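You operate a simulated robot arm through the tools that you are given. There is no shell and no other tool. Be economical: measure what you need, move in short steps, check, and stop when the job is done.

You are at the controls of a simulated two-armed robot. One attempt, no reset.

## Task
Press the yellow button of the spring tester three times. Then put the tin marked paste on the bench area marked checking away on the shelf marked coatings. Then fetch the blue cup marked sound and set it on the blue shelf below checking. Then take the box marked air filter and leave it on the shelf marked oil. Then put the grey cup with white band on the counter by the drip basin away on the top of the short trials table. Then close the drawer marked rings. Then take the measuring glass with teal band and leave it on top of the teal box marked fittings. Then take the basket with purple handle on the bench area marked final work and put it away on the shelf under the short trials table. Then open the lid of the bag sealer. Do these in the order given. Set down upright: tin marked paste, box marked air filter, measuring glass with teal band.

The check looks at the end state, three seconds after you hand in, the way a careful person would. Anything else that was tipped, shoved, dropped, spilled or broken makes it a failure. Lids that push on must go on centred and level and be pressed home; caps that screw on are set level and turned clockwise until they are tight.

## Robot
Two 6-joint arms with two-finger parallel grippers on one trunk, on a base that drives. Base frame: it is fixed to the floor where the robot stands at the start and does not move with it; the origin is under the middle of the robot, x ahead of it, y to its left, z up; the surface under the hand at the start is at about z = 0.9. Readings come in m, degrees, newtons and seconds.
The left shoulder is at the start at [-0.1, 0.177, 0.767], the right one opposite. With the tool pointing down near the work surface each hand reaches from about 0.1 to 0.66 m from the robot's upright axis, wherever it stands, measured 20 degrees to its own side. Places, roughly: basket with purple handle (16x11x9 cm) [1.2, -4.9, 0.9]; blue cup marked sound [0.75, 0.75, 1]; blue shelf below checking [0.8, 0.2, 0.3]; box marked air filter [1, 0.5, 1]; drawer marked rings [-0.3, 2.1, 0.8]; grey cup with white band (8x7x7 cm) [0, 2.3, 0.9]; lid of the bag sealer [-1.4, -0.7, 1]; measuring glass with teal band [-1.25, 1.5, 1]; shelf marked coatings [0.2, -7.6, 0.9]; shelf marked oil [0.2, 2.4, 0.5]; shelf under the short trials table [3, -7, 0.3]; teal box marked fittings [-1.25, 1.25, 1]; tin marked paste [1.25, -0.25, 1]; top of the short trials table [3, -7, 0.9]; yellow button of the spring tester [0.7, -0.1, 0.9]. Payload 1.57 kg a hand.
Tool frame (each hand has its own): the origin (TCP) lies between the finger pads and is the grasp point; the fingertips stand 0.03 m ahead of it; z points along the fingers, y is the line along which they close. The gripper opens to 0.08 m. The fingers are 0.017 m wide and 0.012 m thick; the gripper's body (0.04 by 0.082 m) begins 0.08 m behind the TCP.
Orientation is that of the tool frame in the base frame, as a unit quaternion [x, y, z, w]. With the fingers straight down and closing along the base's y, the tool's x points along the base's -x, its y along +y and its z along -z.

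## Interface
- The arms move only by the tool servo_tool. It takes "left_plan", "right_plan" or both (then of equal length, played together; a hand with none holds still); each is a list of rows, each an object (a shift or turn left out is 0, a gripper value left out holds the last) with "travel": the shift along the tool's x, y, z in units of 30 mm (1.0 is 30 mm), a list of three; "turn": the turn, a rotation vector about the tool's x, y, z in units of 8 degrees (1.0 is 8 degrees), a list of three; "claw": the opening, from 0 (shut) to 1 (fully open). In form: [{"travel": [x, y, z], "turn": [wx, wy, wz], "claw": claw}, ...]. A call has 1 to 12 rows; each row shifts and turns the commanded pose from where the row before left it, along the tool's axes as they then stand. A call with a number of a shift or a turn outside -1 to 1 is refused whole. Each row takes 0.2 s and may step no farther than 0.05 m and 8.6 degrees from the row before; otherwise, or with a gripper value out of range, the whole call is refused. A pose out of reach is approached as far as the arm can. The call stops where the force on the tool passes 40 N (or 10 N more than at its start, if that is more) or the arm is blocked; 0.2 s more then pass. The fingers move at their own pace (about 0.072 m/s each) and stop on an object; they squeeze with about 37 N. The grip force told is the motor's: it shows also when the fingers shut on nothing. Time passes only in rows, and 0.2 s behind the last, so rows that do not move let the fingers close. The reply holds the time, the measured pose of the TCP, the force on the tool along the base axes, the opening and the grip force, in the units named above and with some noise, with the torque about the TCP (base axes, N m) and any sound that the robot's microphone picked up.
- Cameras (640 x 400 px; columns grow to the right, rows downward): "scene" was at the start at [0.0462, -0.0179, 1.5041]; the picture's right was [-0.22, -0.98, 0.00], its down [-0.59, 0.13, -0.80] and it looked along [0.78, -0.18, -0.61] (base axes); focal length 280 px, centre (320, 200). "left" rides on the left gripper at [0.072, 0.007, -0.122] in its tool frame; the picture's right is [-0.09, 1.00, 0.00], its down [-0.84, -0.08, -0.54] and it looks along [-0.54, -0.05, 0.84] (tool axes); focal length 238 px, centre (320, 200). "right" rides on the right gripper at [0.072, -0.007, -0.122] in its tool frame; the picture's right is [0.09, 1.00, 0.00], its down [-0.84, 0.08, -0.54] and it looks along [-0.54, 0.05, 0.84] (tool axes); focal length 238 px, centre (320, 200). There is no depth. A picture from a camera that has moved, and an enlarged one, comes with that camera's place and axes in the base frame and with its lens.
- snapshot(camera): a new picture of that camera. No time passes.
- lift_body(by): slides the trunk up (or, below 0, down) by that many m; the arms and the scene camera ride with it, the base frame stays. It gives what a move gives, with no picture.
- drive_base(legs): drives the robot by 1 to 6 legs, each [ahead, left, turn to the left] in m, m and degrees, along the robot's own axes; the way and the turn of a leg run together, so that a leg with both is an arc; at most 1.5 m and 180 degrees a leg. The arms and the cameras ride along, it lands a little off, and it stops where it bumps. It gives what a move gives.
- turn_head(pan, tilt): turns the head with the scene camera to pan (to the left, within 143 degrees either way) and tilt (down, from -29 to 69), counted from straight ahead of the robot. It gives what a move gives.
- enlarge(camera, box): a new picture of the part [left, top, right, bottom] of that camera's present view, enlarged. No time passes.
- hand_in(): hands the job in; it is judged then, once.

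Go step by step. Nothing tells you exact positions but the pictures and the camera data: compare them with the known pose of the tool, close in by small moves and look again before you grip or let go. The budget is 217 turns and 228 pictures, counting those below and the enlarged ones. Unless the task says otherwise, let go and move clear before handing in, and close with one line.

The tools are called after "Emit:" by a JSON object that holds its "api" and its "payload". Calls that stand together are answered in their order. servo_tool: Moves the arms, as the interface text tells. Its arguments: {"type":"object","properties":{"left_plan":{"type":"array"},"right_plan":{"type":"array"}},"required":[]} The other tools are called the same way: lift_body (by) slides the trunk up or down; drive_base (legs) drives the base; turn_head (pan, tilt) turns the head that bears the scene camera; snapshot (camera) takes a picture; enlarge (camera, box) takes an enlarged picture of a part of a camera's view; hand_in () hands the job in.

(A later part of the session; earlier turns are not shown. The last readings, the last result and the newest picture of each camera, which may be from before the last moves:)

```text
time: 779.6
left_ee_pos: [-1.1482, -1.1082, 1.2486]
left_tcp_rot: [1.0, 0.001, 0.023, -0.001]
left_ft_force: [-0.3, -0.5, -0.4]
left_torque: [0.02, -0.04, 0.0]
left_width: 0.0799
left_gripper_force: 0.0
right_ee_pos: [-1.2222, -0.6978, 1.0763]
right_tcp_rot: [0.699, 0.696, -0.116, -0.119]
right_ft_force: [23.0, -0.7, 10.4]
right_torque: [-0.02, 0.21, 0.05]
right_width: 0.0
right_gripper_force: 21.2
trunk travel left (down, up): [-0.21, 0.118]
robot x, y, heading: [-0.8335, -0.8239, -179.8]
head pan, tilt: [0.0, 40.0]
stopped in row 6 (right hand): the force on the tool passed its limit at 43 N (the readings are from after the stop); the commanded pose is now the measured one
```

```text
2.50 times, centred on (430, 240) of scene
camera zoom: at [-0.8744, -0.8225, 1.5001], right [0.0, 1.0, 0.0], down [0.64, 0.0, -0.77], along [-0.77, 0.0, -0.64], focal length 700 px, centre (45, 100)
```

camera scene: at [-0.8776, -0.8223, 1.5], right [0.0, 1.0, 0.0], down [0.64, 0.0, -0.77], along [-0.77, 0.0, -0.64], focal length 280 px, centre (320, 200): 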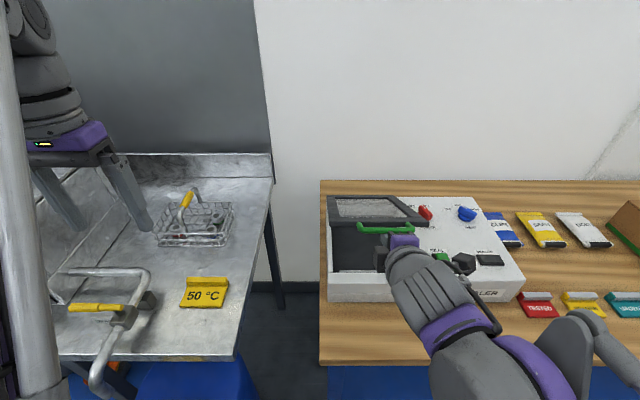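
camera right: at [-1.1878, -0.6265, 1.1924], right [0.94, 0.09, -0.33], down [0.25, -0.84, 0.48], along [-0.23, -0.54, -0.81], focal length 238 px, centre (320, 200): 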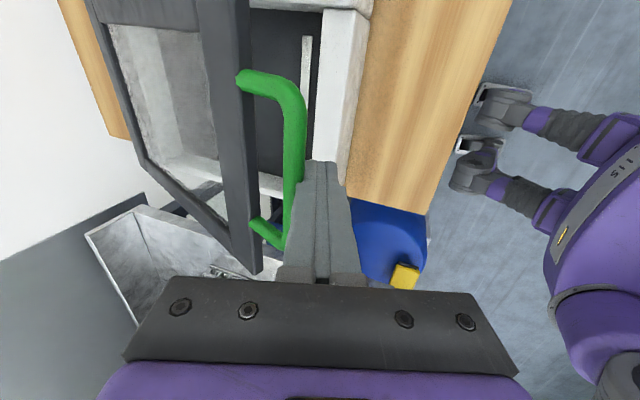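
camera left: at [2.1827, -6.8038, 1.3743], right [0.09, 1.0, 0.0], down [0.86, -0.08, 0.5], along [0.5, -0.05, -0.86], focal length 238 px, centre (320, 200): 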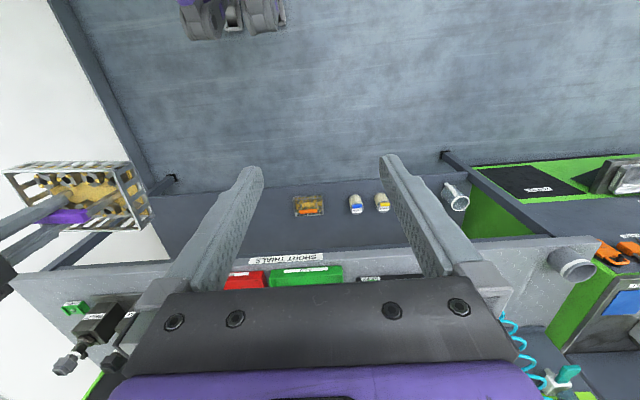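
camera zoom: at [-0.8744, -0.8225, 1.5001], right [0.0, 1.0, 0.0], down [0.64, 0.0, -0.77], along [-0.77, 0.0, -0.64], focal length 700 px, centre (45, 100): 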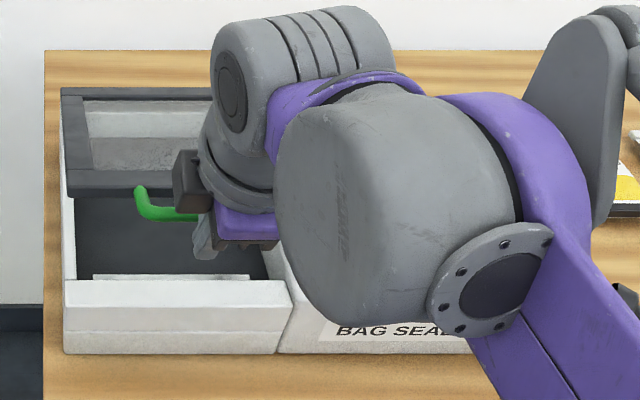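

Pushing this way jams against the bar. It's better to grip the bar itself, which can pivot between the fingers. I'll pitch back so the lid rests on the finger again, then lower it to closed and regrip.

Emit:
{"api": "servo_tool", "payload": {"right_plan": [{"travel": [0, 0.12, 0]}, {"turn": [1, 0, 0]}, {"turn": [1, 0, 0]}, {"turn": [1, 0, 0]}, {"turn": [1, 0, 0]}, {"turn": [1, 0, 0]}, {}]}}

Emit:
{"api": "snapshot", "payload": {"camera": "right"}}

```text
time: 781.2
left_ee_pos: [-1.1508, -1.1089, 1.2486]
left_tcp_rot: [1.0, 0.001, 0.023, -0.001]
left_ft_force: [0.7, 0.6, -0.6]
left_torque: [-0.02, -0.01, 0.0]
left_width: 0.0799
left_gripper_force: 0.1
right_ee_pos: [-1.2224, -0.697, 1.073]
right_tcp_rot: [0.615, 0.614, -0.348, -0.352]
right_ft_force: [0.4, -1.3, -0.9]
right_torque: [0.0, 0.02, -0.03]
right_width: 0.0
right_gripper_force: 21.2
trunk travel left (down, up): [-0.21, 0.118]
robot x, y, heading: [-0.8306, -0.8205, -179.7]
head pan, tilt: [0.0, 40.0]
```

```text
26 pictures are left
camera right: at [-1.1204, -0.6269, 1.1406], right [0.51, 0.09, -0.86], down [0.5, -0.84, 0.21], along [-0.7, -0.54, -0.47], focal length 238 px, centre (320, 200)
```

right: 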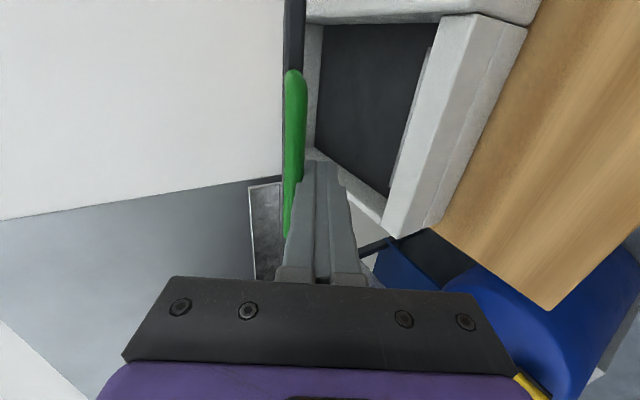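

Emit:
{"api": "servo_tool", "payload": {"right_plan": [{"travel": [0, 0.753, 0.22]}, {"travel": [0, 0.753, 0.22]}, {"travel": [0, 0.753, 0.22]}, {"travel": [0, 0.655, 0.27]}, {"travel": [0, 0.655, 0.27]}, {"travel": [0, 0.655, 0.27]}, {"travel": [0, 0.655, 0.27]}, {}]}}

Emit:
{"api": "servo_tool", "payload": {"right_plan": [{"travel": [0, 0.5, -0.866]}, {"travel": [0, 0.5, -0.866]}, {"travel": [0, 0.4, -0.7]}, {"claw": 0.5}, {"claw": 0.5}, {"claw": 0.5}]}}

Emit:
{"api": "snapshot", "payload": {"camera": "right"}}

Emit:
{"api": "enlarge", "payload": {"camera": "scene", "box": [310, 200, 550, 360]}}

```text
time: 783.0
left_ee_pos: [-1.151, -1.1083, 1.2488]
left_tcp_rot: [1.0, 0.001, 0.023, -0.001]
left_ft_force: [1.1, -0.4, -0.1]
left_torque: [0.04, -0.01, 0.01]
left_width: 0.0799
left_gripper_force: 0.1
right_ee_pos: [-1.1935, -0.6971, 0.9195]
right_tcp_rot: [0.615, 0.614, -0.349, -0.352]
right_ft_force: [-0.4, 0.7, 0.1]
right_torque: [-0.02, -0.06, 0.02]
right_width: 0.0
right_gripper_force: 21.1
trunk travel left (down, up): [-0.21, 0.118]
robot x, y, heading: [-0.8327, -0.8254, -179.9]
head pan, tilt: [0.0, 40.0]
```

```text
time: 784.4
left_ee_pos: [-1.1519, -1.1074, 1.2489]
left_tcp_rot: [1.0, 0.002, 0.023, -0.002]
left_ft_force: [0.5, -0.8, -0.6]
left_torque: [0.0, 0.0, -0.01]
left_width: 0.0799
left_gripper_force: 0.0
right_ee_pos: [-1.1108, -0.6989, 0.9181]
right_tcp_rot: [0.614, 0.614, -0.349, -0.352]
right_ft_force: [-0.1, 0.1, -0.4]
right_torque: [0.0, 0.03, -0.02]
right_width: 0.0399
right_gripper_force: 0.1
trunk travel left (down, up): [-0.21, 0.118]
robot x, y, heading: [-0.8321, -0.8233, -180.0]
head pan, tilt: [0.0, 40.0]
```

```text
25 pictures are left
camera right: at [-1.0081, -0.6274, 0.9861], right [0.51, 0.09, -0.86], down [0.5, -0.84, 0.21], along [-0.7, -0.54, -0.47], focal length 238 px, centre (320, 200)
```

right: 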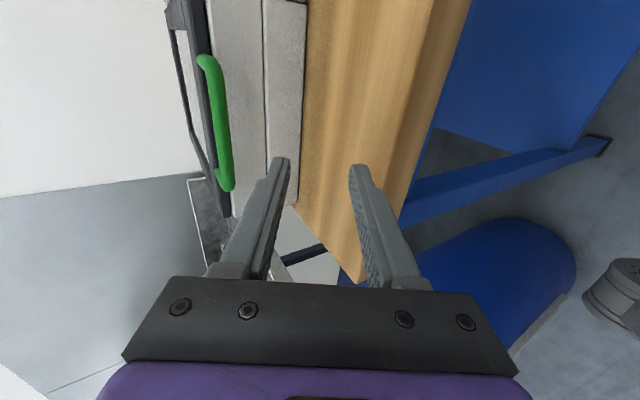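

```text
2.50 times, centred on (430, 280) of scene
camera zoom: at [-0.8776, -0.8223, 1.5], right [0.0, 1.0, 0.0], down [0.64, 0.0, -0.77], along [-0.77, 0.0, -0.64], focal length 700 px, centre (45, 0)
```

zoom: 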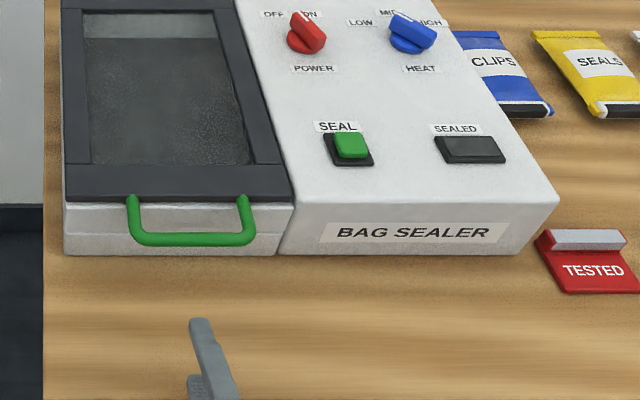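

The lid is closed again. I'll bring the half-open gripper in along the finger axis so the bar sits between the fingers.

Emit:
{"api": "servo_tool", "payload": {"right_plan": [{"travel": [0.13, -0.87, -0.247]}, {"travel": [0, -0.87, -0.247]}, {"travel": [0, -0.87, -0.247]}, {"travel": [0, 0, 0.6]}, {"travel": [0, 0, 0.6]}, {}]}}

Emit:
{"api": "snapshot", "payload": {"camera": "right"}}

```text
time: 785.8
left_ee_pos: [-1.1514, -1.1087, 1.2482]
left_tcp_rot: [1.0, 0.001, 0.023, -0.002]
left_ft_force: [-0.1, -0.5, 0.8]
left_torque: [0.02, -0.02, 0.0]
left_width: 0.0798
left_gripper_force: 0.0
right_ee_pos: [-1.1602, -0.6944, 0.9816]
right_tcp_rot: [0.614, 0.614, -0.349, -0.352]
right_ft_force: [0.4, -0.9, -0.6]
right_torque: [-0.02, 0.01, -0.03]
right_width: 0.0399
right_gripper_force: 0.1
trunk travel left (down, up): [-0.21, 0.118]
robot x, y, heading: [-0.8294, -0.827, -179.9]
head pan, tilt: [0.0, 40.0]
```

```text
23 pictures are left
camera right: at [-1.0594, -0.6226, 1.0493], right [0.51, 0.09, -0.86], down [0.5, -0.84, 0.21], along [-0.7, -0.54, -0.47], focal length 238 px, centre (320, 200)
```

right: 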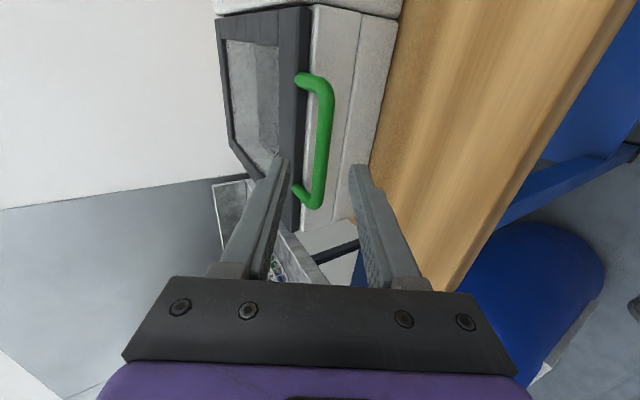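

The bar lies centred between the fingers. Advance and close.

Emit:
{"api": "servo_tool", "payload": {"right_plan": [{"travel": [0, 0, 0.5]}, {"travel": [0, 0, 0.5]}, {"travel": [0, 0, 0.15]}, {}]}}

Emit:
{"api": "servo_tool", "payload": {"right_plan": [{"claw": 0.3}, {"claw": 0}, {"claw": 0}, {"claw": 0}]}}

Emit:
{"api": "snapshot", "payload": {"camera": "right"}}

```text
time: 786.8
left_ee_pos: [-1.1512, -1.1072, 1.2483]
left_tcp_rot: [1.0, 0.001, 0.022, -0.002]
left_ft_force: [-0.1, 0.3, -0.1]
left_torque: [0.01, 0.0, -0.01]
left_width: 0.0799
left_gripper_force: 0.1
right_ee_pos: [-1.1901, -0.6931, 0.9631]
right_tcp_rot: [0.615, 0.614, -0.349, -0.352]
right_ft_force: [-0.4, 0.3, 0.6]
right_torque: [0.02, 0.05, -0.01]
right_width: 0.0399
right_gripper_force: 0.1
trunk travel left (down, up): [-0.21, 0.118]
robot x, y, heading: [-0.8339, -0.8225, -180.0]
head pan, tilt: [0.0, 40.0]
```

```text
time: 787.8
left_ee_pos: [-1.1513, -1.1077, 1.2483]
left_tcp_rot: [1.0, 0.001, 0.022, -0.001]
left_ft_force: [0.9, 0.2, 0.2]
left_torque: [0.03, 0.0, -0.03]
left_width: 0.0801
left_gripper_force: 0.1
right_ee_pos: [-1.1888, -0.6927, 0.9646]
right_tcp_rot: [0.614, 0.614, -0.349, -0.352]
right_ft_force: [2.2, 0.2, -0.4]
right_torque: [0.12, -0.04, -0.05]
right_width: 0.0115
right_gripper_force: 29.1
trunk travel left (down, up): [-0.21, 0.118]
robot x, y, heading: [-0.8344, -0.822, -180.1]
head pan, tilt: [0.0, 40.0]
```

```text
22 pictures are left
camera right: at [-1.0881, -0.6222, 1.0317], right [0.51, 0.09, -0.86], down [0.5, -0.84, 0.21], along [-0.7, -0.54, -0.47], focal length 238 px, centre (320, 200)
```

right: 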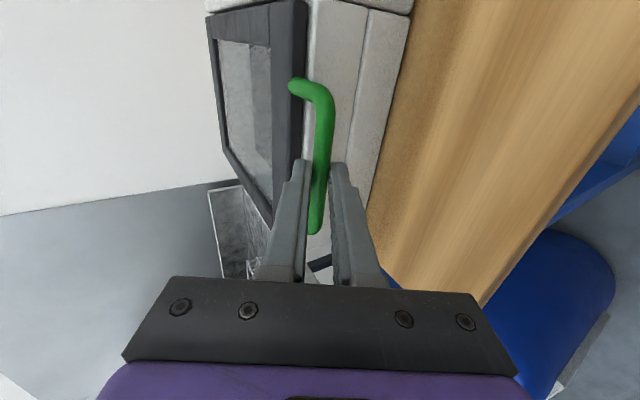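

The bar is gripped. I'll lift along the hinge arc to about 45°.

Emit:
{"api": "servo_tool", "payload": {"right_plan": [{"travel": [0, -0.814, -0.425]}, {"travel": [0, -0.848, -0.351]}, {"travel": [0, -0.876, -0.275]}, {"travel": [0, -0.898, -0.199]}, {"travel": [0, -0.913, -0.119]}, {"travel": [0, -0.92, -0.039]}, {"travel": [0, -0.92, 0.039]}, {"travel": [0, -0.913, 0.12]}, {"travel": [0, -0.896, 0.198]}, {}]}}

Emit:
{"api": "snapshot", "payload": {"camera": "right"}}

```text
time: 790.0
left_ee_pos: [-1.1481, -1.1061, 1.2492]
left_tcp_rot: [1.0, 0.001, 0.021, 0.001]
left_ft_force: [0.1, 0.3, -0.8]
left_torque: [0.02, 0.02, -0.03]
left_width: 0.0799
left_gripper_force: 0.1
right_ee_pos: [-1.2851, -0.693, 1.1874]
right_tcp_rot: [0.614, 0.614, -0.349, -0.352]
right_ft_force: [9.6, 2.5, 9.1]
right_torque: [-0.13, 0.1, 0.23]
right_width: 0.0117
right_gripper_force: 29.2
trunk travel left (down, up): [-0.21, 0.118]
robot x, y, heading: [-0.8346, -0.8243, -179.9]
head pan, tilt: [0.0, 40.0]
```

```text
21 pictures are left
camera right: at [-1.1826, -0.6223, 1.2554], right [0.51, 0.09, -0.86], down [0.5, -0.84, 0.21], along [-0.7, -0.54, -0.47], focal length 238 px, centre (320, 200)
```

right: 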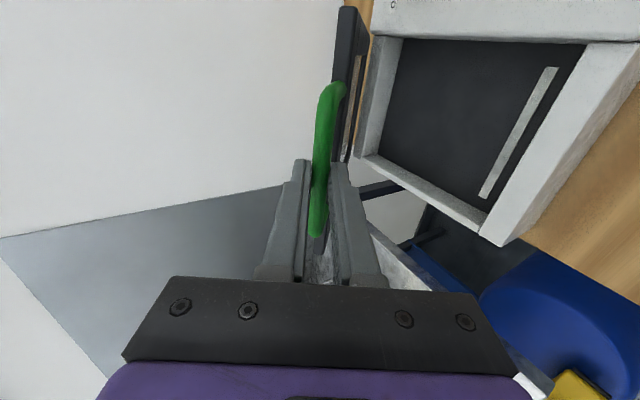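

It works; the lid is at about 43°. Continuing along the arc with a slight outward correction.

Emit:
{"api": "servo_tool", "payload": {"right_plan": [{"travel": [0, -0.91, 0.147]}, {"travel": [0, -0.85, 0.34]}, {"travel": [0, -0.815, 0.41]}, {}]}}

Emit:
{"api": "servo_tool", "payload": {"right_plan": [{"travel": [0, -0.773, 0.48]}, {"travel": [0, -0.732, 0.55]}, {"travel": [0, -0.678, 0.61]}, {}]}}

Emit:
{"api": "snapshot", "payload": {"camera": "scene"}}

```text
time: 791.0
left_ee_pos: [-1.149, -1.1065, 1.2491]
left_tcp_rot: [1.0, 0.0, 0.022, 0.0]
left_ft_force: [0.1, -0.7, -0.1]
left_torque: [0.03, 0.0, 0.03]
left_width: 0.0799
left_gripper_force: 0.1
right_ee_pos: [-1.3466, -0.6934, 1.2385]
right_tcp_rot: [0.615, 0.613, -0.349, -0.351]
right_ft_force: [4.9, 7.9, 7.0]
right_torque: [0.22, 0.07, -0.49]
right_width: 0.0117
right_gripper_force: 29.1
trunk travel left (down, up): [-0.21, 0.118]
robot x, y, heading: [-0.8342, -0.8244, -179.6]
head pan, tilt: [0.0, 40.0]
```

```text
time: 792.0
left_ee_pos: [-1.1479, -1.1065, 1.2495]
left_tcp_rot: [1.0, 0.001, 0.022, 0.0]
left_ft_force: [0.7, 0.5, -0.3]
left_torque: [-0.03, -0.04, 0.03]
left_width: 0.0802
left_gripper_force: 0.1
right_ee_pos: [-1.4187, -0.6928, 1.2741]
right_tcp_rot: [0.614, 0.613, -0.351, -0.353]
right_ft_force: [9.7, 12.8, 24.5]
right_torque: [0.07, 0.3, -0.25]
right_width: 0.0114
right_gripper_force: 29.0
trunk travel left (down, up): [-0.21, 0.118]
robot x, y, heading: [-0.834, -0.8233, -180.0]
head pan, tilt: [0.0, 40.0]
```

```text
20 pictures are left
camera scene: at [-0.8731, -0.8202, 1.5002], right [0.0, 1.0, 0.0], down [0.64, 0.0, -0.77], along [-0.77, 0.0, -0.64], focal length 280 px, centre (320, 200)
```

scene: 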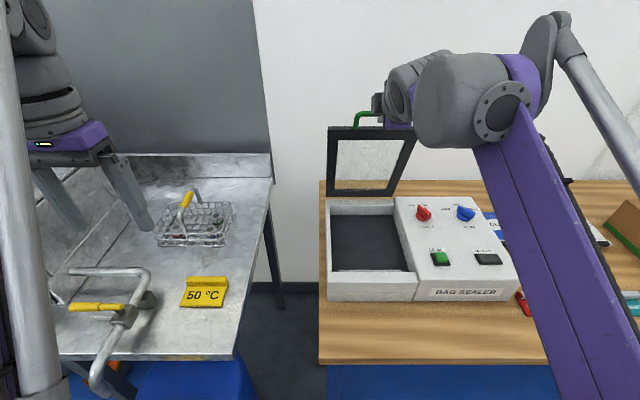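

Emit:
{"api": "servo_tool", "payload": {"right_plan": [{"travel": [0, -0.78, 0.55]}, {"travel": [0, -0.56, 0.73]}, {}]}}

Emit:
{"api": "servo_tool", "payload": {"right_plan": [{"travel": [0, -0.495, 0.78]}, {"travel": [0, -0.428, 0.82]}, {}]}}

Emit:
{"api": "snapshot", "payload": {"camera": "right"}}

```text
time: 792.8
left_ee_pos: [-1.1487, -1.1076, 1.2503]
left_tcp_rot: [1.0, 0.001, 0.023, 0.0]
left_ft_force: [-0.2, -0.2, 0.1]
left_torque: [0.02, -0.03, 0.0]
left_width: 0.0802
left_gripper_force: 0.1
right_ee_pos: [-1.4729, -0.6921, 1.2878]
right_tcp_rot: [0.614, 0.613, -0.35, -0.353]
right_ft_force: [5.4, 7.0, 26.6]
right_torque: [-0.33, 0.34, 0.26]
right_width: 0.0114
right_gripper_force: 29.0
trunk travel left (down, up): [-0.21, 0.118]
robot x, y, heading: [-0.8323, -0.8231, -179.8]
head pan, tilt: [0.0, 40.0]
```

```text
time: 793.1
left_ee_pos: [-1.1507, -1.1074, 1.2488]
left_tcp_rot: [1.0, 0.001, 0.021, -0.001]
left_ft_force: [-0.2, -0.3, 0.3]
left_torque: [-0.01, 0.0, -0.01]
left_width: 0.08
left_gripper_force: 0.1
right_ee_pos: [-1.4861, -0.6933, 1.2889]
right_tcp_rot: [0.612, 0.613, -0.352, -0.354]
right_ft_force: [3.0, 3.0, 24.9]
right_torque: [-0.33, 0.33, 0.28]
right_width: 0.0115
right_gripper_force: 28.4
right hand out of reach, approached as far as the arm can: row 1
trunk travel left (down, up): [-0.21, 0.118]
robot x, y, heading: [-0.8306, -0.8217, -180.0]
head pan, tilt: [0.0, 40.0]
stopped in row 1 (right hand): the force on the tool passed its limit at 43 N (the readings are from after the stop); the commanded pose is now the measured one
```

```text
19 pictures are left
camera right: at [-1.3836, -0.6224, 1.3552], right [0.5, 0.09, -0.86], down [0.51, -0.84, 0.2], along [-0.7, -0.54, -0.47], focal length 238 px, centre (320, 200)
```

right: 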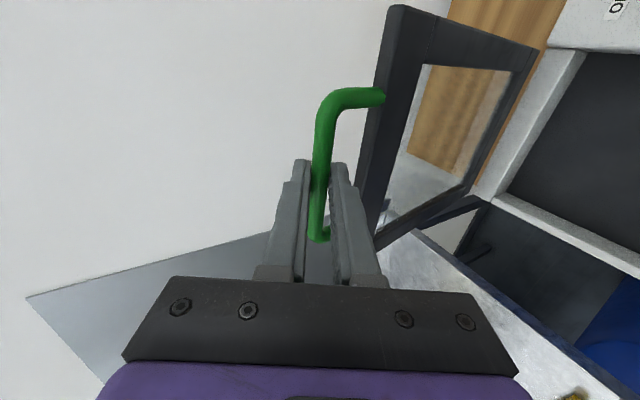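

The lid is at about 87° and the arm is at its reach. I'll relieve upward slightly and use the base to push it past vertical.

Emit:
{"api": "servo_tool", "payload": {"right_plan": [{"travel": [0, -0.12, -0.07]}, {}]}}

Emit:
{"api": "drive_base", "payload": {"legs": [[0.05, 0, 0]]}}

Emit:
{"api": "snapshot", "payload": {"camera": "right"}}

```text
time: 793.8
left_ee_pos: [-1.1499, -1.1082, 1.2492]
left_tcp_rot: [1.0, 0.001, 0.023, 0.0]
left_ft_force: [0.6, 0.3, 0.8]
left_torque: [-0.01, 0.0, -0.04]
left_width: 0.08
left_gripper_force: 0.1
right_ee_pos: [-1.4873, -0.6929, 1.2881]
right_tcp_rot: [0.614, 0.614, -0.35, -0.353]
right_ft_force: [1.2, 1.1, 3.4]
right_torque: [-0.14, 0.0, -0.03]
right_width: 0.0112
right_gripper_force: 29.1
trunk travel left (down, up): [-0.21, 0.118]
robot x, y, heading: [-0.8328, -0.8266, -179.9]
head pan, tilt: [0.0, 40.0]
```

```text
time: 794.7
left_ee_pos: [-1.1889, -1.1119, 1.249]
left_tcp_rot: [1.0, 0.003, 0.023, 0.0]
left_ft_force: [0.2, -0.2, 0.6]
left_torque: [0.01, 0.05, 0.02]
left_width: 0.08
left_gripper_force: 0.1
right_ee_pos: [-1.5259, -0.6947, 1.2915]
right_tcp_rot: [0.611, 0.613, -0.352, -0.355]
right_ft_force: [-0.3, 5.8, -19.2]
right_torque: [0.27, -0.13, -0.8]
right_width: 0.0117
right_gripper_force: 29.6
trunk travel left (down, up): [-0.21, 0.118]
robot x, y, heading: [-0.8748, -0.8251, -179.4]
head pan, tilt: [0.0, 40.0]
stopped in leg 1: the force on the tool passed its limit at 57 N (the readings are from after the stop); the commanded pose is now the measured one
```

```text
18 pictures are left
camera right: at [-1.4234, -0.6234, 1.3576], right [0.5, 0.1, -0.86], down [0.51, -0.84, 0.2], along [-0.7, -0.54, -0.47], focal length 238 px, centre (320, 200)
```

right: 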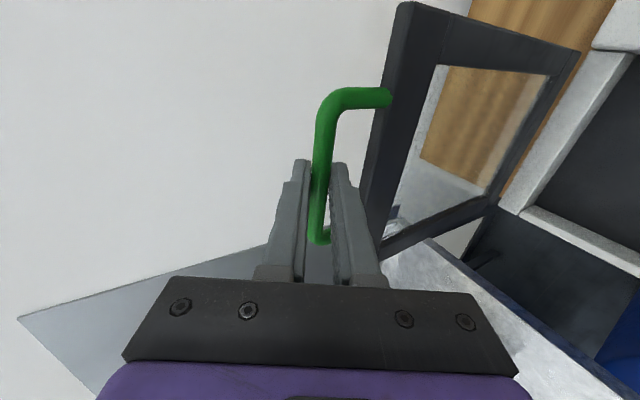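

Emit:
{"api": "servo_tool", "payload": {"right_plan": [{"travel": [0, 0.13, 0.08]}, {}]}}

Emit:
{"api": "drive_base", "payload": {"legs": [[0.03, 0, 0]]}}

Emit:
{"api": "enlarge", "payload": {"camera": "scene", "box": [300, 60, 560, 320]}}

```text
time: 795.3
left_ee_pos: [-1.188, -1.1112, 1.2497]
left_tcp_rot: [1.0, 0.003, 0.021, 0.0]
left_ft_force: [-0.5, 0.0, 0.7]
left_torque: [0.01, -0.01, -0.02]
left_width: 0.0796
left_gripper_force: 0.0
right_ee_pos: [-1.5232, -0.6941, 1.2904]
right_tcp_rot: [0.609, 0.612, -0.357, -0.358]
right_ft_force: [0.3, 11.0, 22.2]
right_torque: [-0.12, 0.31, -0.18]
right_width: 0.0115
right_gripper_force: 29.1
trunk travel left (down, up): [-0.21, 0.118]
robot x, y, heading: [-0.8721, -0.8232, -179.9]
head pan, tilt: [0.0, 40.0]
```

```text
time: 796.0
left_ee_pos: [-1.1895, -1.1128, 1.2486]
left_tcp_rot: [1.0, 0.002, 0.021, -0.001]
left_ft_force: [0.0, -0.1, 0.4]
left_torque: [-0.02, -0.04, 0.02]
left_width: 0.08
left_gripper_force: 0.1
right_ee_pos: [-1.5241, -0.6941, 1.2912]
right_tcp_rot: [0.608, 0.612, -0.356, -0.359]
right_ft_force: [-0.6, 3.0, 10.0]
right_torque: [-0.36, 0.2, 0.22]
right_width: 0.0117
right_gripper_force: 28.4
trunk travel left (down, up): [-0.21, 0.118]
robot x, y, heading: [-0.8671, -0.8245, -179.7]
head pan, tilt: [0.0, 40.0]
stopped in leg 1: the robot was blocked; the commanded pose is now the measured one
```

```text
1.54 times, centred on (430, 190) of scene
camera zoom: at [-0.9156, -0.8245, 1.5], right [0.0, 1.0, 0.0], down [0.64, 0.0, -0.77], along [-0.77, 0.0, -0.64], focal length 431 px, centre (151, 215)
```

zoom: 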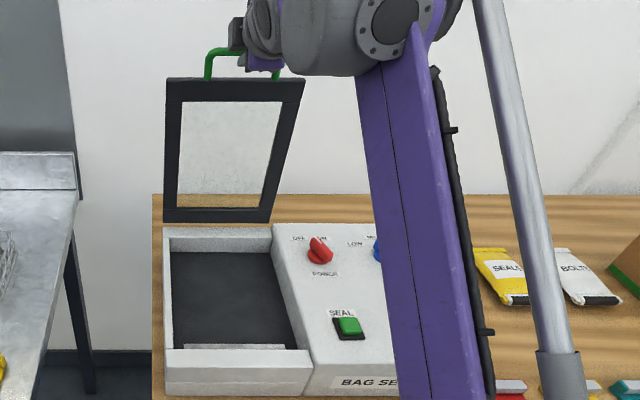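

The lid is past vertical at about 94°. I'll release gently and see whether it stays.

Emit:
{"api": "servo_tool", "payload": {"right_plan": [{"claw": 0.2}, {"claw": 0.35}, {"claw": 0.4}, {}]}}

Emit:
{"api": "snapshot", "payload": {"camera": "right"}}

```text
time: 797.0
left_ee_pos: [-1.1894, -1.1123, 1.2492]
left_tcp_rot: [1.0, 0.002, 0.022, -0.001]
left_ft_force: [-0.1, -0.6, 0.4]
left_torque: [0.01, -0.03, 0.0]
left_width: 0.08
left_gripper_force: 0.1
right_ee_pos: [-1.5245, -0.6949, 1.2898]
right_tcp_rot: [0.61, 0.612, -0.355, -0.357]
right_ft_force: [-0.4, -0.4, -0.5]
right_torque: [-0.01, -0.01, 0.04]
right_width: 0.0324
right_gripper_force: 0.4
trunk travel left (down, up): [-0.21, 0.118]
robot x, y, heading: [-0.8733, -0.8263, -180.0]
head pan, tilt: [0.0, 40.0]
```

```text
16 pictures are left
camera right: at [-1.4212, -0.6241, 1.3553], right [0.49, 0.1, -0.87], down [0.51, -0.84, 0.2], along [-0.71, -0.54, -0.46], focal length 238 px, centre (320, 200)
```

right: 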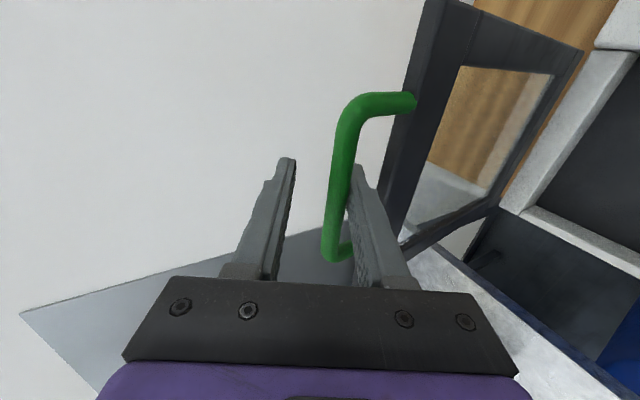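

Emit:
{"api": "turn_head", "payload": {"pan": 25, "tilt": 65}}

Emit:
{"api": "snapshot", "payload": {"camera": "scene"}}

```text
time: 797.9
left_ee_pos: [-1.1886, -1.1116, 1.2478]
left_tcp_rot: [1.0, 0.002, 0.022, -0.001]
left_ft_force: [0.5, -0.1, -0.3]
left_torque: [0.01, 0.03, 0.0]
left_width: 0.0801
left_gripper_force: 0.1
right_ee_pos: [-1.5236, -0.6955, 1.2903]
right_tcp_rot: [0.609, 0.612, -0.355, -0.358]
right_ft_force: [0.4, 0.0, 0.3]
right_torque: [0.0, 0.01, -0.03]
right_width: 0.0322
right_gripper_force: 0.4
trunk travel left (down, up): [-0.21, 0.118]
robot x, y, heading: [-0.8719, -0.8243, -180.0]
head pan, tilt: [25.0, 65.0]
```

```text
15 pictures are left
camera scene: at [-0.8861, -0.8504, 1.4678], right [-0.43, 0.9, 0.0], down [0.82, 0.39, -0.42], along [-0.38, -0.18, -0.91], focal length 280 px, centre (320, 200)
```

scene: 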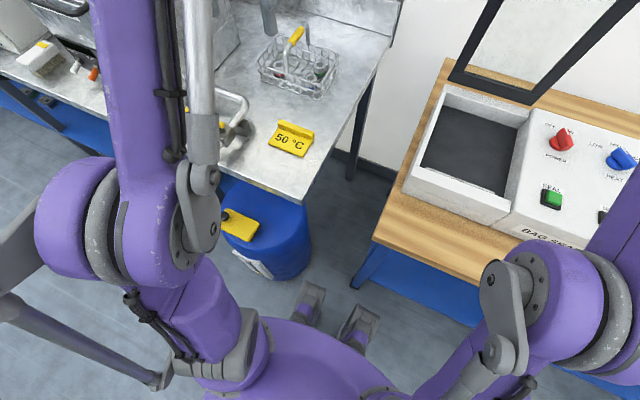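

The base isn't touching anything, so the lid seems to be at its stop. I'll centre the open fingers around the bar and see whether the lid follows.

Emit:
{"api": "servo_tool", "payload": {"right_plan": [{"travel": [0, 0.25, 0]}, {}, {}]}}

Emit:
{"api": "snapshot", "payload": {"camera": "right"}}

```text
time: 798.7
left_ee_pos: [-1.1894, -1.1113, 1.2487]
left_tcp_rot: [1.0, 0.003, 0.023, -0.001]
left_ft_force: [-0.1, 0.7, -0.1]
left_torque: [0.01, -0.01, -0.02]
left_width: 0.0801
left_gripper_force: 0.1
right_ee_pos: [-1.521, -0.6935, 1.2839]
right_tcp_rot: [0.609, 0.612, -0.356, -0.357]
right_ft_force: [0.5, -0.1, -1.1]
right_torque: [-0.01, -0.02, 0.01]
right_width: 0.0325
right_gripper_force: 0.2
trunk travel left (down, up): [-0.21, 0.118]
robot x, y, heading: [-0.8701, -0.83, -179.9]
head pan, tilt: [25.0, 65.0]
```

```text
14 pictures are left
camera right: at [-1.417, -0.6237, 1.3489], right [0.49, 0.1, -0.87], down [0.51, -0.84, 0.2], along [-0.71, -0.54, -0.46], focal length 238 px, centre (320, 200)
```

right: 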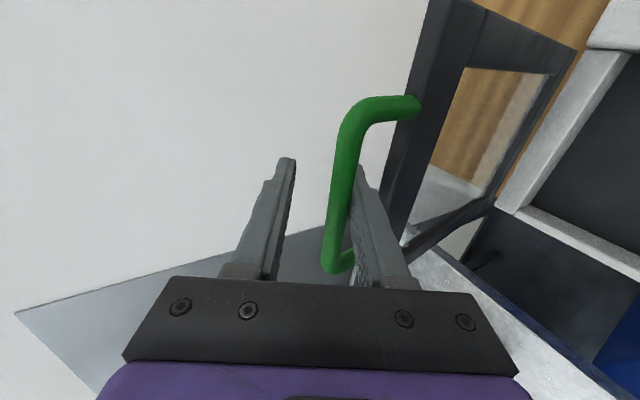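

The lid follows my finger, so it isn't past balance yet; the arm needs more height to push it over. I'll lower the lid caged between the fingers, raise the trunk, and repeat with more reach.

Emit:
{"api": "servo_tool", "payload": {"right_plan": [{"travel": [0, 0.507, -0.8]}, {"travel": [0, 0.577, -0.752]}, {"travel": [0, 0.642, -0.699]}, {"travel": [0, 0.7, -0.639]}, {"travel": [0, 0.753, -0.577]}, {"travel": [0, 0.798, -0.508]}, {"travel": [0, 0.842, -0.438]}, {"travel": [0, 0.876, -0.364]}, {"travel": [0, 0.904, -0.286]}]}}

Emit:
{"api": "servo_tool", "payload": {"right_plan": [{"travel": [0, 0.926, -0.204]}, {"travel": [0, 0.942, -0.123]}, {"travel": [0, 0.948, -0.042]}, {"travel": [0, 0.945, 0.042]}, {"travel": [0, 0.942, 0.125]}, {"travel": [0, 0.926, 0.203]}, {"travel": [0, 0.907, 0.283]}, {"travel": [0, 0.875, 0.363]}, {"travel": [0, 0.6, 0.31]}, {}]}}

Emit:
{"api": "snapshot", "payload": {"camera": "right"}}

```text
time: 800.7
left_ee_pos: [-1.188, -1.1114, 1.2489]
left_tcp_rot: [1.0, 0.003, 0.023, 0.0]
left_ft_force: [-0.3, -0.5, -0.2]
left_torque: [-0.01, -0.03, 0.03]
left_width: 0.08
left_gripper_force: 0.1
right_ee_pos: [-1.2889, -0.6954, 1.1843]
right_tcp_rot: [0.609, 0.612, -0.355, -0.358]
right_ft_force: [0.5, 0.5, 0.4]
right_torque: [0.05, 0.02, 0.02]
right_width: 0.0325
right_gripper_force: 0.8
trunk travel left (down, up): [-0.21, 0.118]
robot x, y, heading: [-0.8722, -0.8252, -179.7]
head pan, tilt: [25.0, 65.0]
```

```text
time: 802.9
left_ee_pos: [-1.1892, -1.1118, 1.2494]
left_tcp_rot: [1.0, 0.003, 0.023, -0.001]
left_ft_force: [1.0, 0.5, 0.4]
left_torque: [0.02, 0.04, 0.0]
left_width: 0.08
left_gripper_force: 0.2
right_ee_pos: [-1.1969, -0.6924, 0.9638]
right_tcp_rot: [0.609, 0.612, -0.356, -0.358]
right_ft_force: [0.2, 1.0, 0.3]
right_torque: [-0.02, -0.01, 0.02]
right_width: 0.0321
right_gripper_force: 0.0
trunk travel left (down, up): [-0.21, 0.118]
robot x, y, heading: [-0.8704, -0.8285, -179.9]
head pan, tilt: [25.0, 65.0]
```

```text
13 pictures are left
camera right: at [-1.094, -0.6217, 1.0284], right [0.49, 0.1, -0.87], down [0.51, -0.84, 0.2], along [-0.71, -0.54, -0.46], focal length 238 px, centre (320, 200)
```

right: 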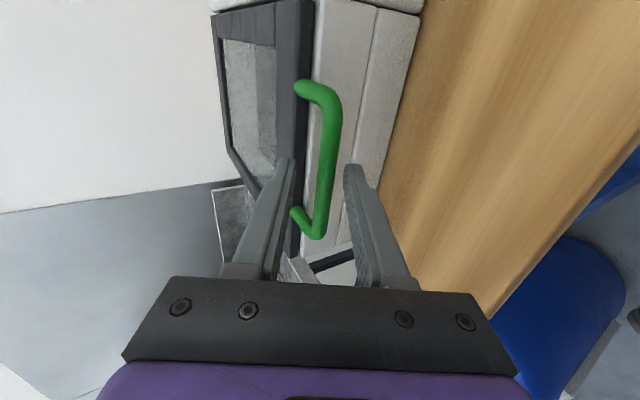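

The lid is closed with the bar centred. I'll back off, raise the trunk 0.115 m, and bring the hand back.

Emit:
{"api": "servo_tool", "payload": {"right_plan": [{"travel": [0, 0, -0.777]}, {"travel": [0, 0, -0.777]}, {"travel": [0, 0, -0.777]}, {}]}}

Emit:
{"api": "lift_body", "payload": {"by": 0.115}}

Emit:
{"api": "servo_tool", "payload": {"right_plan": [{"travel": [0, 0.83, 0.48]}, {"travel": [0, 0.83, 0.48]}, {"travel": [0, 0.83, 0.48]}, {"travel": [0, 0.83, 0.48]}, {}]}}

```text
time: 803.9
left_ee_pos: [-1.1896, -1.1117, 1.2483]
left_tcp_rot: [1.0, 0.003, 0.022, -0.001]
left_ft_force: [0.2, 0.7, 0.3]
left_torque: [-0.02, 0.02, -0.01]
left_width: 0.0802
left_gripper_force: 0.0
right_ee_pos: [-1.1622, -0.7017, 0.9906]
right_tcp_rot: [0.609, 0.612, -0.355, -0.358]
right_ft_force: [0.0, -0.3, -0.1]
right_torque: [-0.01, -0.02, -0.01]
right_width: 0.0319
right_gripper_force: 0.1
right hand out of reach, approached as far as the arm can: row 2, 3
trunk travel left (down, up): [-0.21, 0.118]
robot x, y, heading: [-0.8705, -0.8227, -180.0]
head pan, tilt: [25.0, 65.0]
```

```text
time: 805.4
left_ee_pos: [-1.1866, -1.112, 1.3634]
left_tcp_rot: [1.0, 0.003, 0.023, 0.001]
left_ft_force: [-0.5, -0.2, -1.3]
left_torque: [-0.01, 0.03, -0.01]
left_width: 0.0801
left_gripper_force: 0.1
right_ee_pos: [-1.1995, -0.7052, 1.1429]
right_tcp_rot: [0.593, 0.595, -0.382, -0.386]
right_ft_force: [0.6, 0.4, 0.0]
right_torque: [0.0, 0.0, -0.01]
right_width: 0.032
right_gripper_force: 0.1
trunk travel left (down, up): [-0.325, 0.003]
robot x, y, heading: [-0.87, -0.8243, -179.8]
head pan, tilt: [25.0, 65.0]
```

```text
time: 806.6
left_ee_pos: [-1.1878, -1.1114, 1.3647]
left_tcp_rot: [1.0, 0.001, 0.022, 0.0]
left_ft_force: [0.3, 0.1, 0.1]
left_torque: [0.01, 0.0, -0.01]
left_width: 0.0801
left_gripper_force: 0.0
right_ee_pos: [-1.2081, -0.7029, 1.0283]
right_tcp_rot: [0.593, 0.594, -0.382, -0.386]
right_ft_force: [-0.5, -0.8, 0.0]
right_torque: [0.0, 0.0, 0.0]
right_width: 0.032
right_gripper_force: 0.0
trunk travel left (down, up): [-0.325, 0.003]
robot x, y, heading: [-0.8728, -0.8243, -179.7]
head pan, tilt: [25.0, 65.0]
```

Emit:
{"api": "drive_base", "payload": {"legs": [[-0.08, 0, 0]]}}

Emit:
{"api": "servo_tool", "payload": {"right_plan": [{"travel": [0.135, 0.585, 0.405], "claw": 0.5}, {"travel": [0.135, 0.585, 0.405]}, {"travel": [0, 0, 0.8]}, {}]}}

Emit:
{"api": "snapshot", "payload": {"camera": "right"}}

```text
time: 807.7
left_ee_pos: [-1.1115, -1.1109, 1.3649]
left_tcp_rot: [1.0, 0.001, 0.023, -0.001]
left_ft_force: [0.0, 0.1, -0.3]
left_torque: [0.03, 0.01, -0.01]
left_width: 0.0801
left_gripper_force: 0.0
right_ee_pos: [-1.131, -0.7028, 1.0287]
right_tcp_rot: [0.594, 0.594, -0.382, -0.386]
right_ft_force: [0.6, -0.1, -0.6]
right_torque: [0.0, 0.0, -0.02]
right_width: 0.032
right_gripper_force: 0.1
trunk travel left (down, up): [-0.325, 0.003]
robot x, y, heading: [-0.7937, -0.8246, -179.9]
head pan, tilt: [25.0, 65.0]
```

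```text
time: 808.7
left_ee_pos: [-1.1105, -1.1106, 1.3629]
left_tcp_rot: [1.0, 0.002, 0.023, -0.001]
left_ft_force: [-0.5, -0.8, -0.4]
left_torque: [0.01, -0.01, 0.01]
left_width: 0.0801
left_gripper_force: 0.1
right_ee_pos: [-1.1603, -0.6959, 0.9776]
right_tcp_rot: [0.593, 0.595, -0.382, -0.386]
right_ft_force: [0.0, 0.3, 0.3]
right_torque: [-0.02, -0.01, -0.01]
right_width: 0.0398
right_gripper_force: 0.0
trunk travel left (down, up): [-0.325, 0.003]
robot x, y, heading: [-0.7907, -0.8248, -180.2]
head pan, tilt: [25.0, 65.0]
```

```text
12 pictures are left
camera right: at [-1.0521, -0.625, 1.0326], right [0.41, 0.1, -0.91], down [0.52, -0.84, 0.15], along [-0.75, -0.54, -0.39], focal length 238 px, centre (320, 200)
```

right: 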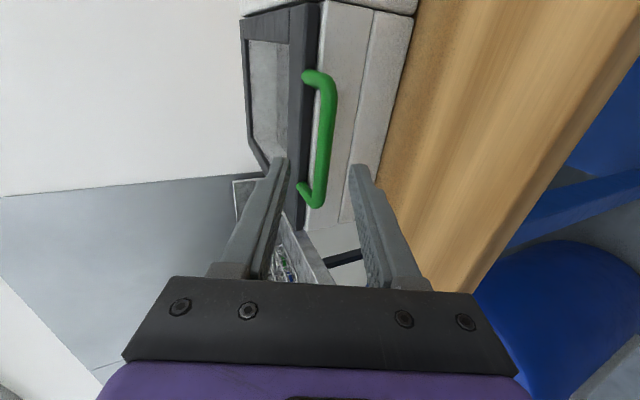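

Emit:
{"api": "servo_tool", "payload": {"right_plan": [{"travel": [0, 0, 0.5]}, {"travel": [0, 0, 0.5]}, {}, {"claw": 0.3}, {"claw": 0}, {"claw": 0}, {"claw": 0}]}}

Emit:
{"api": "servo_tool", "payload": {"right_plan": [{"travel": [0, -0.881, -0.348]}, {"travel": [0, -0.909, -0.27]}, {"travel": [0, -0.93, -0.188]}, {"travel": [0, -0.942, -0.105]}, {"travel": [0, -0.948, -0.025]}, {"travel": [0, -0.945, 0.057]}, {"travel": [0, -0.938, 0.141]}, {"travel": [0, -0.922, 0.22]}, {"travel": [0, -0.9, 0.3]}, {}]}}

```text
time: 810.3
left_ee_pos: [-1.1102, -1.1108, 1.3631]
left_tcp_rot: [1.0, 0.002, 0.022, 0.0]
left_ft_force: [0.0, 0.0, -0.7]
left_torque: [0.0, 0.0, 0.0]
left_width: 0.0797
left_gripper_force: 0.0
right_ee_pos: [-1.1865, -0.6947, 0.9716]
right_tcp_rot: [0.594, 0.595, -0.381, -0.386]
right_ft_force: [5.9, 1.3, -1.0]
right_torque: [0.02, -0.08, -0.11]
right_width: 0.0116
right_gripper_force: 28.9
right hand out of reach, approached as far as the arm can: row 1, 2
trunk travel left (down, up): [-0.325, 0.003]
robot x, y, heading: [-0.7915, -0.8253, -179.9]
head pan, tilt: [25.0, 65.0]
```

```text
time: 812.5
left_ee_pos: [-1.1104, -1.1116, 1.3639]
left_tcp_rot: [1.0, 0.002, 0.023, 0.0]
left_ft_force: [-1.1, 0.2, -0.8]
left_torque: [-0.03, -0.02, 0.01]
left_width: 0.0799
left_gripper_force: 0.1
right_ee_pos: [-1.2847, -0.696, 1.1999]
right_tcp_rot: [0.593, 0.594, -0.384, -0.386]
right_ft_force: [4.3, 2.3, 2.3]
right_torque: [-0.37, 0.09, 0.54]
right_width: 0.0117
right_gripper_force: 28.8
trunk travel left (down, up): [-0.325, 0.003]
robot x, y, heading: [-0.7932, -0.8257, -179.6]
head pan, tilt: [25.0, 65.0]
```

Gripped again and lifted to about 45° with small forces. Continuing the arc to about 85°.

Emit:
{"api": "servo_tool", "payload": {"right_plan": [{"travel": [0, -0.869, 0.379]}, {"travel": [0, -0.833, 0.454]}, {"travel": [0, -0.791, 0.523]}, {"travel": [0, -0.741, 0.59]}, {"travel": [0, -0.688, 0.653]}, {}]}}

Emit:
{"api": "servo_tool", "payload": {"right_plan": [{"travel": [0, -0.629, 0.709]}, {"travel": [0, -0.566, 0.762]}, {"travel": [0, -0.495, 0.809]}, {}]}}

```text
time: 813.9
left_ee_pos: [-1.1107, -1.1105, 1.3626]
left_tcp_rot: [1.0, 0.002, 0.023, 0.0]
left_ft_force: [-0.2, 0.5, 0.0]
left_torque: [0.01, 0.01, 0.04]
left_width: 0.0797
left_gripper_force: 0.0
right_ee_pos: [-1.4041, -0.696, 1.2751]
right_tcp_rot: [0.593, 0.594, -0.383, -0.386]
right_ft_force: [-0.4, 3.6, -2.1]
right_torque: [-0.09, 0.03, -0.15]
right_width: 0.0116
right_gripper_force: 29.1
trunk travel left (down, up): [-0.325, 0.003]
robot x, y, heading: [-0.7908, -0.827, -179.6]
head pan, tilt: [25.0, 65.0]
```

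```text
time: 814.9
left_ee_pos: [-1.1084, -1.1105, 1.3651]
left_tcp_rot: [1.0, 0.001, 0.022, -0.001]
left_ft_force: [0.8, -0.1, 1.2]
left_torque: [0.04, 0.0, 0.03]
left_width: 0.0799
left_gripper_force: 0.1
right_ee_pos: [-1.4817, -0.6961, 1.2946]
right_tcp_rot: [0.592, 0.594, -0.383, -0.387]
right_ft_force: [1.0, 5.1, 16.1]
right_torque: [-0.22, 0.52, -0.09]
right_width: 0.0116
right_gripper_force: 28.9
trunk travel left (down, up): [-0.325, 0.003]
robot x, y, heading: [-0.7924, -0.8251, -179.9]
head pan, tilt: [25.0, 65.0]
```

Emit:
{"api": "servo_tool", "payload": {"right_plan": [{"travel": [0, -0.48, 0.78]}, {}]}}

Emit:
{"api": "drive_base", "payload": {"legs": [[0.03, 0, 0]]}}

```text
time: 815.5
left_ee_pos: [-1.1101, -1.1115, 1.3644]
left_tcp_rot: [1.0, 0.002, 0.022, 0.0]
left_ft_force: [0.9, 0.7, -0.7]
left_torque: [0.02, 0.02, 0.0]
left_width: 0.0801
left_gripper_force: 0.1
right_ee_pos: [-1.5103, -0.6964, 1.2966]
right_tcp_rot: [0.592, 0.594, -0.383, -0.386]
right_ft_force: [0.4, 0.5, 10.4]
right_torque: [-0.28, 0.39, 0.04]
right_width: 0.0117
right_gripper_force: 29.3
trunk travel left (down, up): [-0.325, 0.003]
robot x, y, heading: [-0.792, -0.8259, -179.8]
head pan, tilt: [25.0, 65.0]
```

```text
time: 816.3
left_ee_pos: [-1.1361, -1.1115, 1.3632]
left_tcp_rot: [1.0, 0.002, 0.022, -0.001]
left_ft_force: [0.3, 0.0, 1.4]
left_torque: [0.01, 0.03, 0.02]
left_width: 0.0801
left_gripper_force: 0.1
right_ee_pos: [-1.5372, -0.6954, 1.2964]
right_tcp_rot: [0.593, 0.594, -0.383, -0.386]
right_ft_force: [-0.2, -0.4, 6.4]
right_torque: [-0.15, 0.07, -0.28]
right_width: 0.0116
right_gripper_force: 28.6
trunk travel left (down, up): [-0.325, 0.003]
robot x, y, heading: [-0.8242, -0.8255, -179.9]
head pan, tilt: [25.0, 65.0]
```

No stop yet, forces small. Pushing further back along the arc.

Emit:
{"api": "servo_tool", "payload": {"right_plan": [{"travel": [0, -0.348, 0.881]}, {}]}}

Emit:
{"api": "drive_base", "payload": {"legs": [[0.02, 0, 0]]}}

Emit:
{"api": "turn_head", "payload": {"pan": -5, "tilt": 30}}

Emit:
{"api": "snapshot", "payload": {"camera": "scene"}}

```text
time: 816.9
left_ee_pos: [-1.1401, -1.1113, 1.3645]
left_tcp_rot: [1.0, 0.002, 0.023, -0.001]
left_ft_force: [0.2, 0.1, 0.1]
left_torque: [0.03, 0.01, -0.02]
left_width: 0.08
left_gripper_force: 0.0
right_ee_pos: [-1.5688, -0.6962, 1.2934]
right_tcp_rot: [0.593, 0.594, -0.382, -0.386]
right_ft_force: [0.1, 0.5, -0.1]
right_torque: [-0.27, -0.1, 0.03]
right_width: 0.0115
right_gripper_force: 29.2
trunk travel left (down, up): [-0.325, 0.003]
robot x, y, heading: [-0.8212, -0.8254, -179.8]
head pan, tilt: [25.0, 65.0]
```

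```text
time: 817.7
left_ee_pos: [-1.1587, -1.1106, 1.3632]
left_tcp_rot: [1.0, 0.002, 0.024, -0.001]
left_ft_force: [0.8, 0.6, 0.4]
left_torque: [0.0, 0.01, 0.0]
left_width: 0.0801
left_gripper_force: 0.1
right_ee_pos: [-1.5875, -0.6959, 1.291]
right_tcp_rot: [0.595, 0.595, -0.381, -0.384]
right_ft_force: [6.7, -0.8, -29.3]
right_torque: [-0.31, -0.75, -0.01]
right_width: 0.0114
right_gripper_force: 29.0
trunk travel left (down, up): [-0.325, 0.003]
robot x, y, heading: [-0.8412, -0.8271, -179.7]
head pan, tilt: [25.0, 65.0]
```

```text
time: 818.7
left_ee_pos: [-1.1617, -1.1113, 1.3638]
left_tcp_rot: [1.0, 0.001, 0.023, -0.001]
left_ft_force: [-0.2, 0.2, 0.0]
left_torque: [-0.02, -0.01, 0.03]
left_width: 0.0799
left_gripper_force: 0.1
right_ee_pos: [-1.5901, -0.6963, 1.2899]
right_tcp_rot: [0.595, 0.596, -0.38, -0.383]
right_ft_force: [4.7, -1.2, -24.3]
right_torque: [-0.24, -0.58, -0.01]
right_width: 0.0114
right_gripper_force: 29.5
trunk travel left (down, up): [-0.325, 0.003]
robot x, y, heading: [-0.8399, -0.8252, -179.9]
head pan, tilt: [-5.0, 30.0]
```

```text
11 pictures are left
camera scene: at [-0.8896, -0.8166, 1.635], right [0.08, 1.0, 0.0], down [0.5, -0.04, -0.86], along [-0.86, 0.07, -0.5], focal length 280 px, centre (320, 200)
```

scene: 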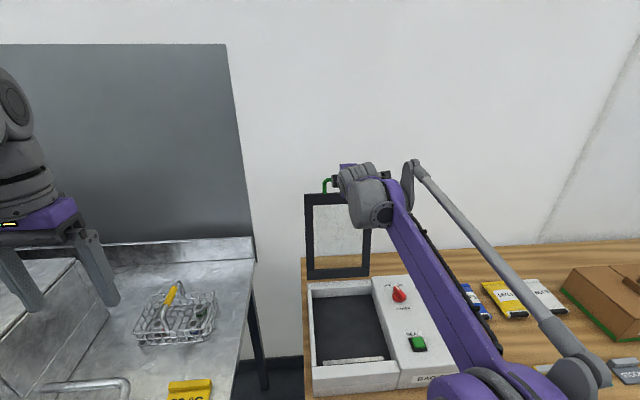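

The lid is now about 10° past vertical. One more small push back and down, then release and check.

Emit:
{"api": "servo_tool", "payload": {"right_plan": [{"travel": [0, 0.08, 0.35]}, {"travel": [0, 0, 0.4]}, {}]}}

Emit:
{"api": "servo_tool", "payload": {"right_plan": [{"claw": 0.2}, {"claw": 0.35}, {"claw": 0.4}, {}, {}]}}

Emit:
{"api": "snapshot", "payload": {"camera": "right"}}

```text
time: 819.5
left_ee_pos: [-1.1578, -1.1106, 1.3649]
left_tcp_rot: [1.0, 0.002, 0.022, -0.001]
left_ft_force: [-0.3, 0.1, -0.4]
left_torque: [-0.01, 0.01, 0.01]
left_width: 0.0801
left_gripper_force: 0.1
right_ee_pos: [-1.607, -0.6952, 1.286]
right_tcp_rot: [0.592, 0.593, -0.384, -0.387]
right_ft_force: [-8.5, 4.8, 33.1]
right_torque: [-0.22, 0.99, -0.12]
right_width: 0.0116
right_gripper_force: 28.9
trunk travel left (down, up): [-0.325, 0.003]
robot x, y, heading: [-0.8424, -0.8248, -179.7]
head pan, tilt: [-5.0, 30.0]
```

```text
time: 820.7
left_ee_pos: [-1.1602, -1.1109, 1.3634]
left_tcp_rot: [1.0, 0.002, 0.022, -0.001]
left_ft_force: [0.8, -1.3, 0.2]
left_torque: [0.0, -0.01, -0.01]
left_width: 0.0798
left_gripper_force: 0.0
right_ee_pos: [-1.6094, -0.6973, 1.2814]
right_tcp_rot: [0.594, 0.595, -0.38, -0.384]
right_ft_force: [0.4, -0.8, 0.4]
right_torque: [-0.03, 0.0, 0.0]
right_width: 0.032
right_gripper_force: 0.1
trunk travel left (down, up): [-0.325, 0.003]
robot x, y, heading: [-0.8461, -0.8267, -180.0]
head pan, tilt: [-5.0, 30.0]
```

```text
10 pictures are left
camera right: at [-1.4996, -0.6259, 1.3372], right [0.41, 0.1, -0.91], down [0.52, -0.84, 0.15], along [-0.74, -0.54, -0.4], focal length 238 px, centre (320, 200)
```

right: 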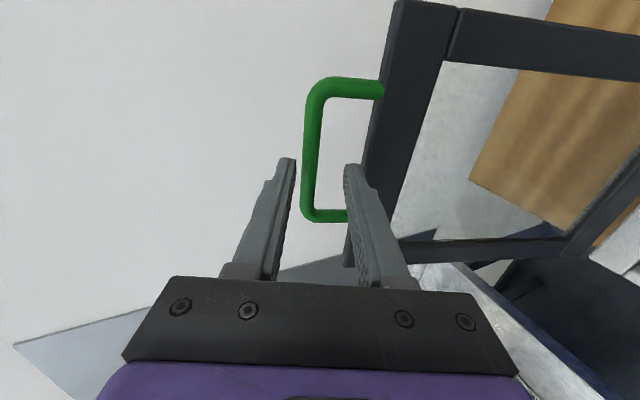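

The lid now leans back open on its own. I'll withdraw straight back along the finger axis.

Emit:
{"api": "servo_tool", "payload": {"right_plan": [{"travel": [0, 0, -0.5]}, {"travel": [0, 0, -0.9]}, {"travel": [0, 0, -0.9]}, {"travel": [0, 0, -0.9]}, {"travel": [0, 0, -0.9]}, {"travel": [0, 0, -0.9]}, {}]}}

Emit:
{"api": "snapshot", "payload": {"camera": "scene"}}

Emit:
{"api": "snapshot", "payload": {"camera": "right"}}

```text
time: 822.3
left_ee_pos: [-1.1604, -1.111, 1.3631]
left_tcp_rot: [1.0, 0.002, 0.023, -0.002]
left_ft_force: [-0.6, -0.5, -0.5]
left_torque: [-0.01, 0.02, 0.01]
left_width: 0.0798
left_gripper_force: 0.1
right_ee_pos: [-1.4714, -0.6977, 1.3428]
right_tcp_rot: [0.595, 0.595, -0.38, -0.384]
right_ft_force: [-0.7, -1.0, -0.9]
right_torque: [-0.01, 0.01, 0.03]
right_width: 0.032
right_gripper_force: 0.1
trunk travel left (down, up): [-0.325, 0.003]
robot x, y, heading: [-0.8405, -0.8257, -180.0]
head pan, tilt: [-5.0, 30.0]
```

```text
9 pictures are left
camera scene: at [-0.888, -0.8169, 1.6352], right [0.08, 1.0, 0.0], down [0.5, -0.04, -0.87], along [-0.86, 0.07, -0.5], focal length 280 px, centre (320, 200)
```

scene: 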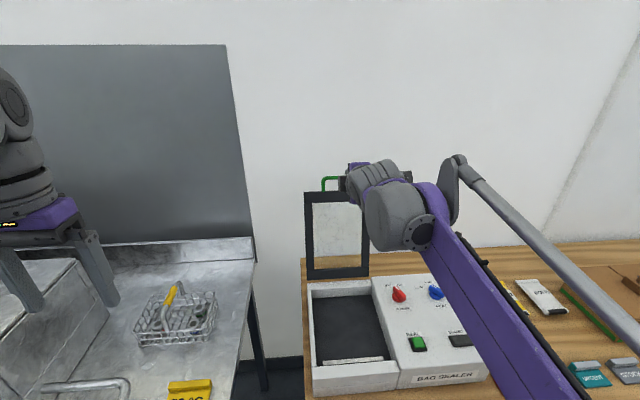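

```text
8 pictures are left
camera right: at [-1.3631, -0.6267, 1.4004], right [0.41, 0.1, -0.91], down [0.52, -0.84, 0.15], along [-0.74, -0.54, -0.4], focal length 238 px, centre (320, 200)
```

right: 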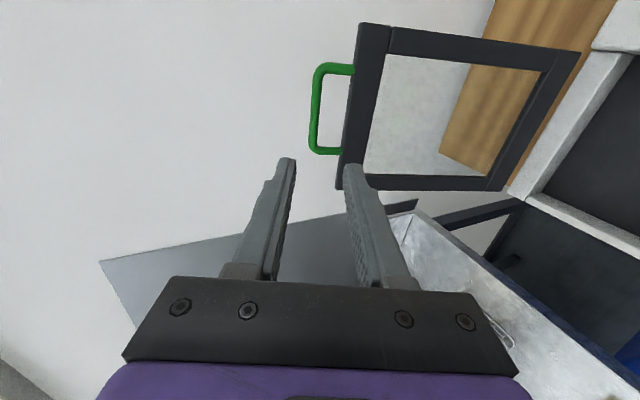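

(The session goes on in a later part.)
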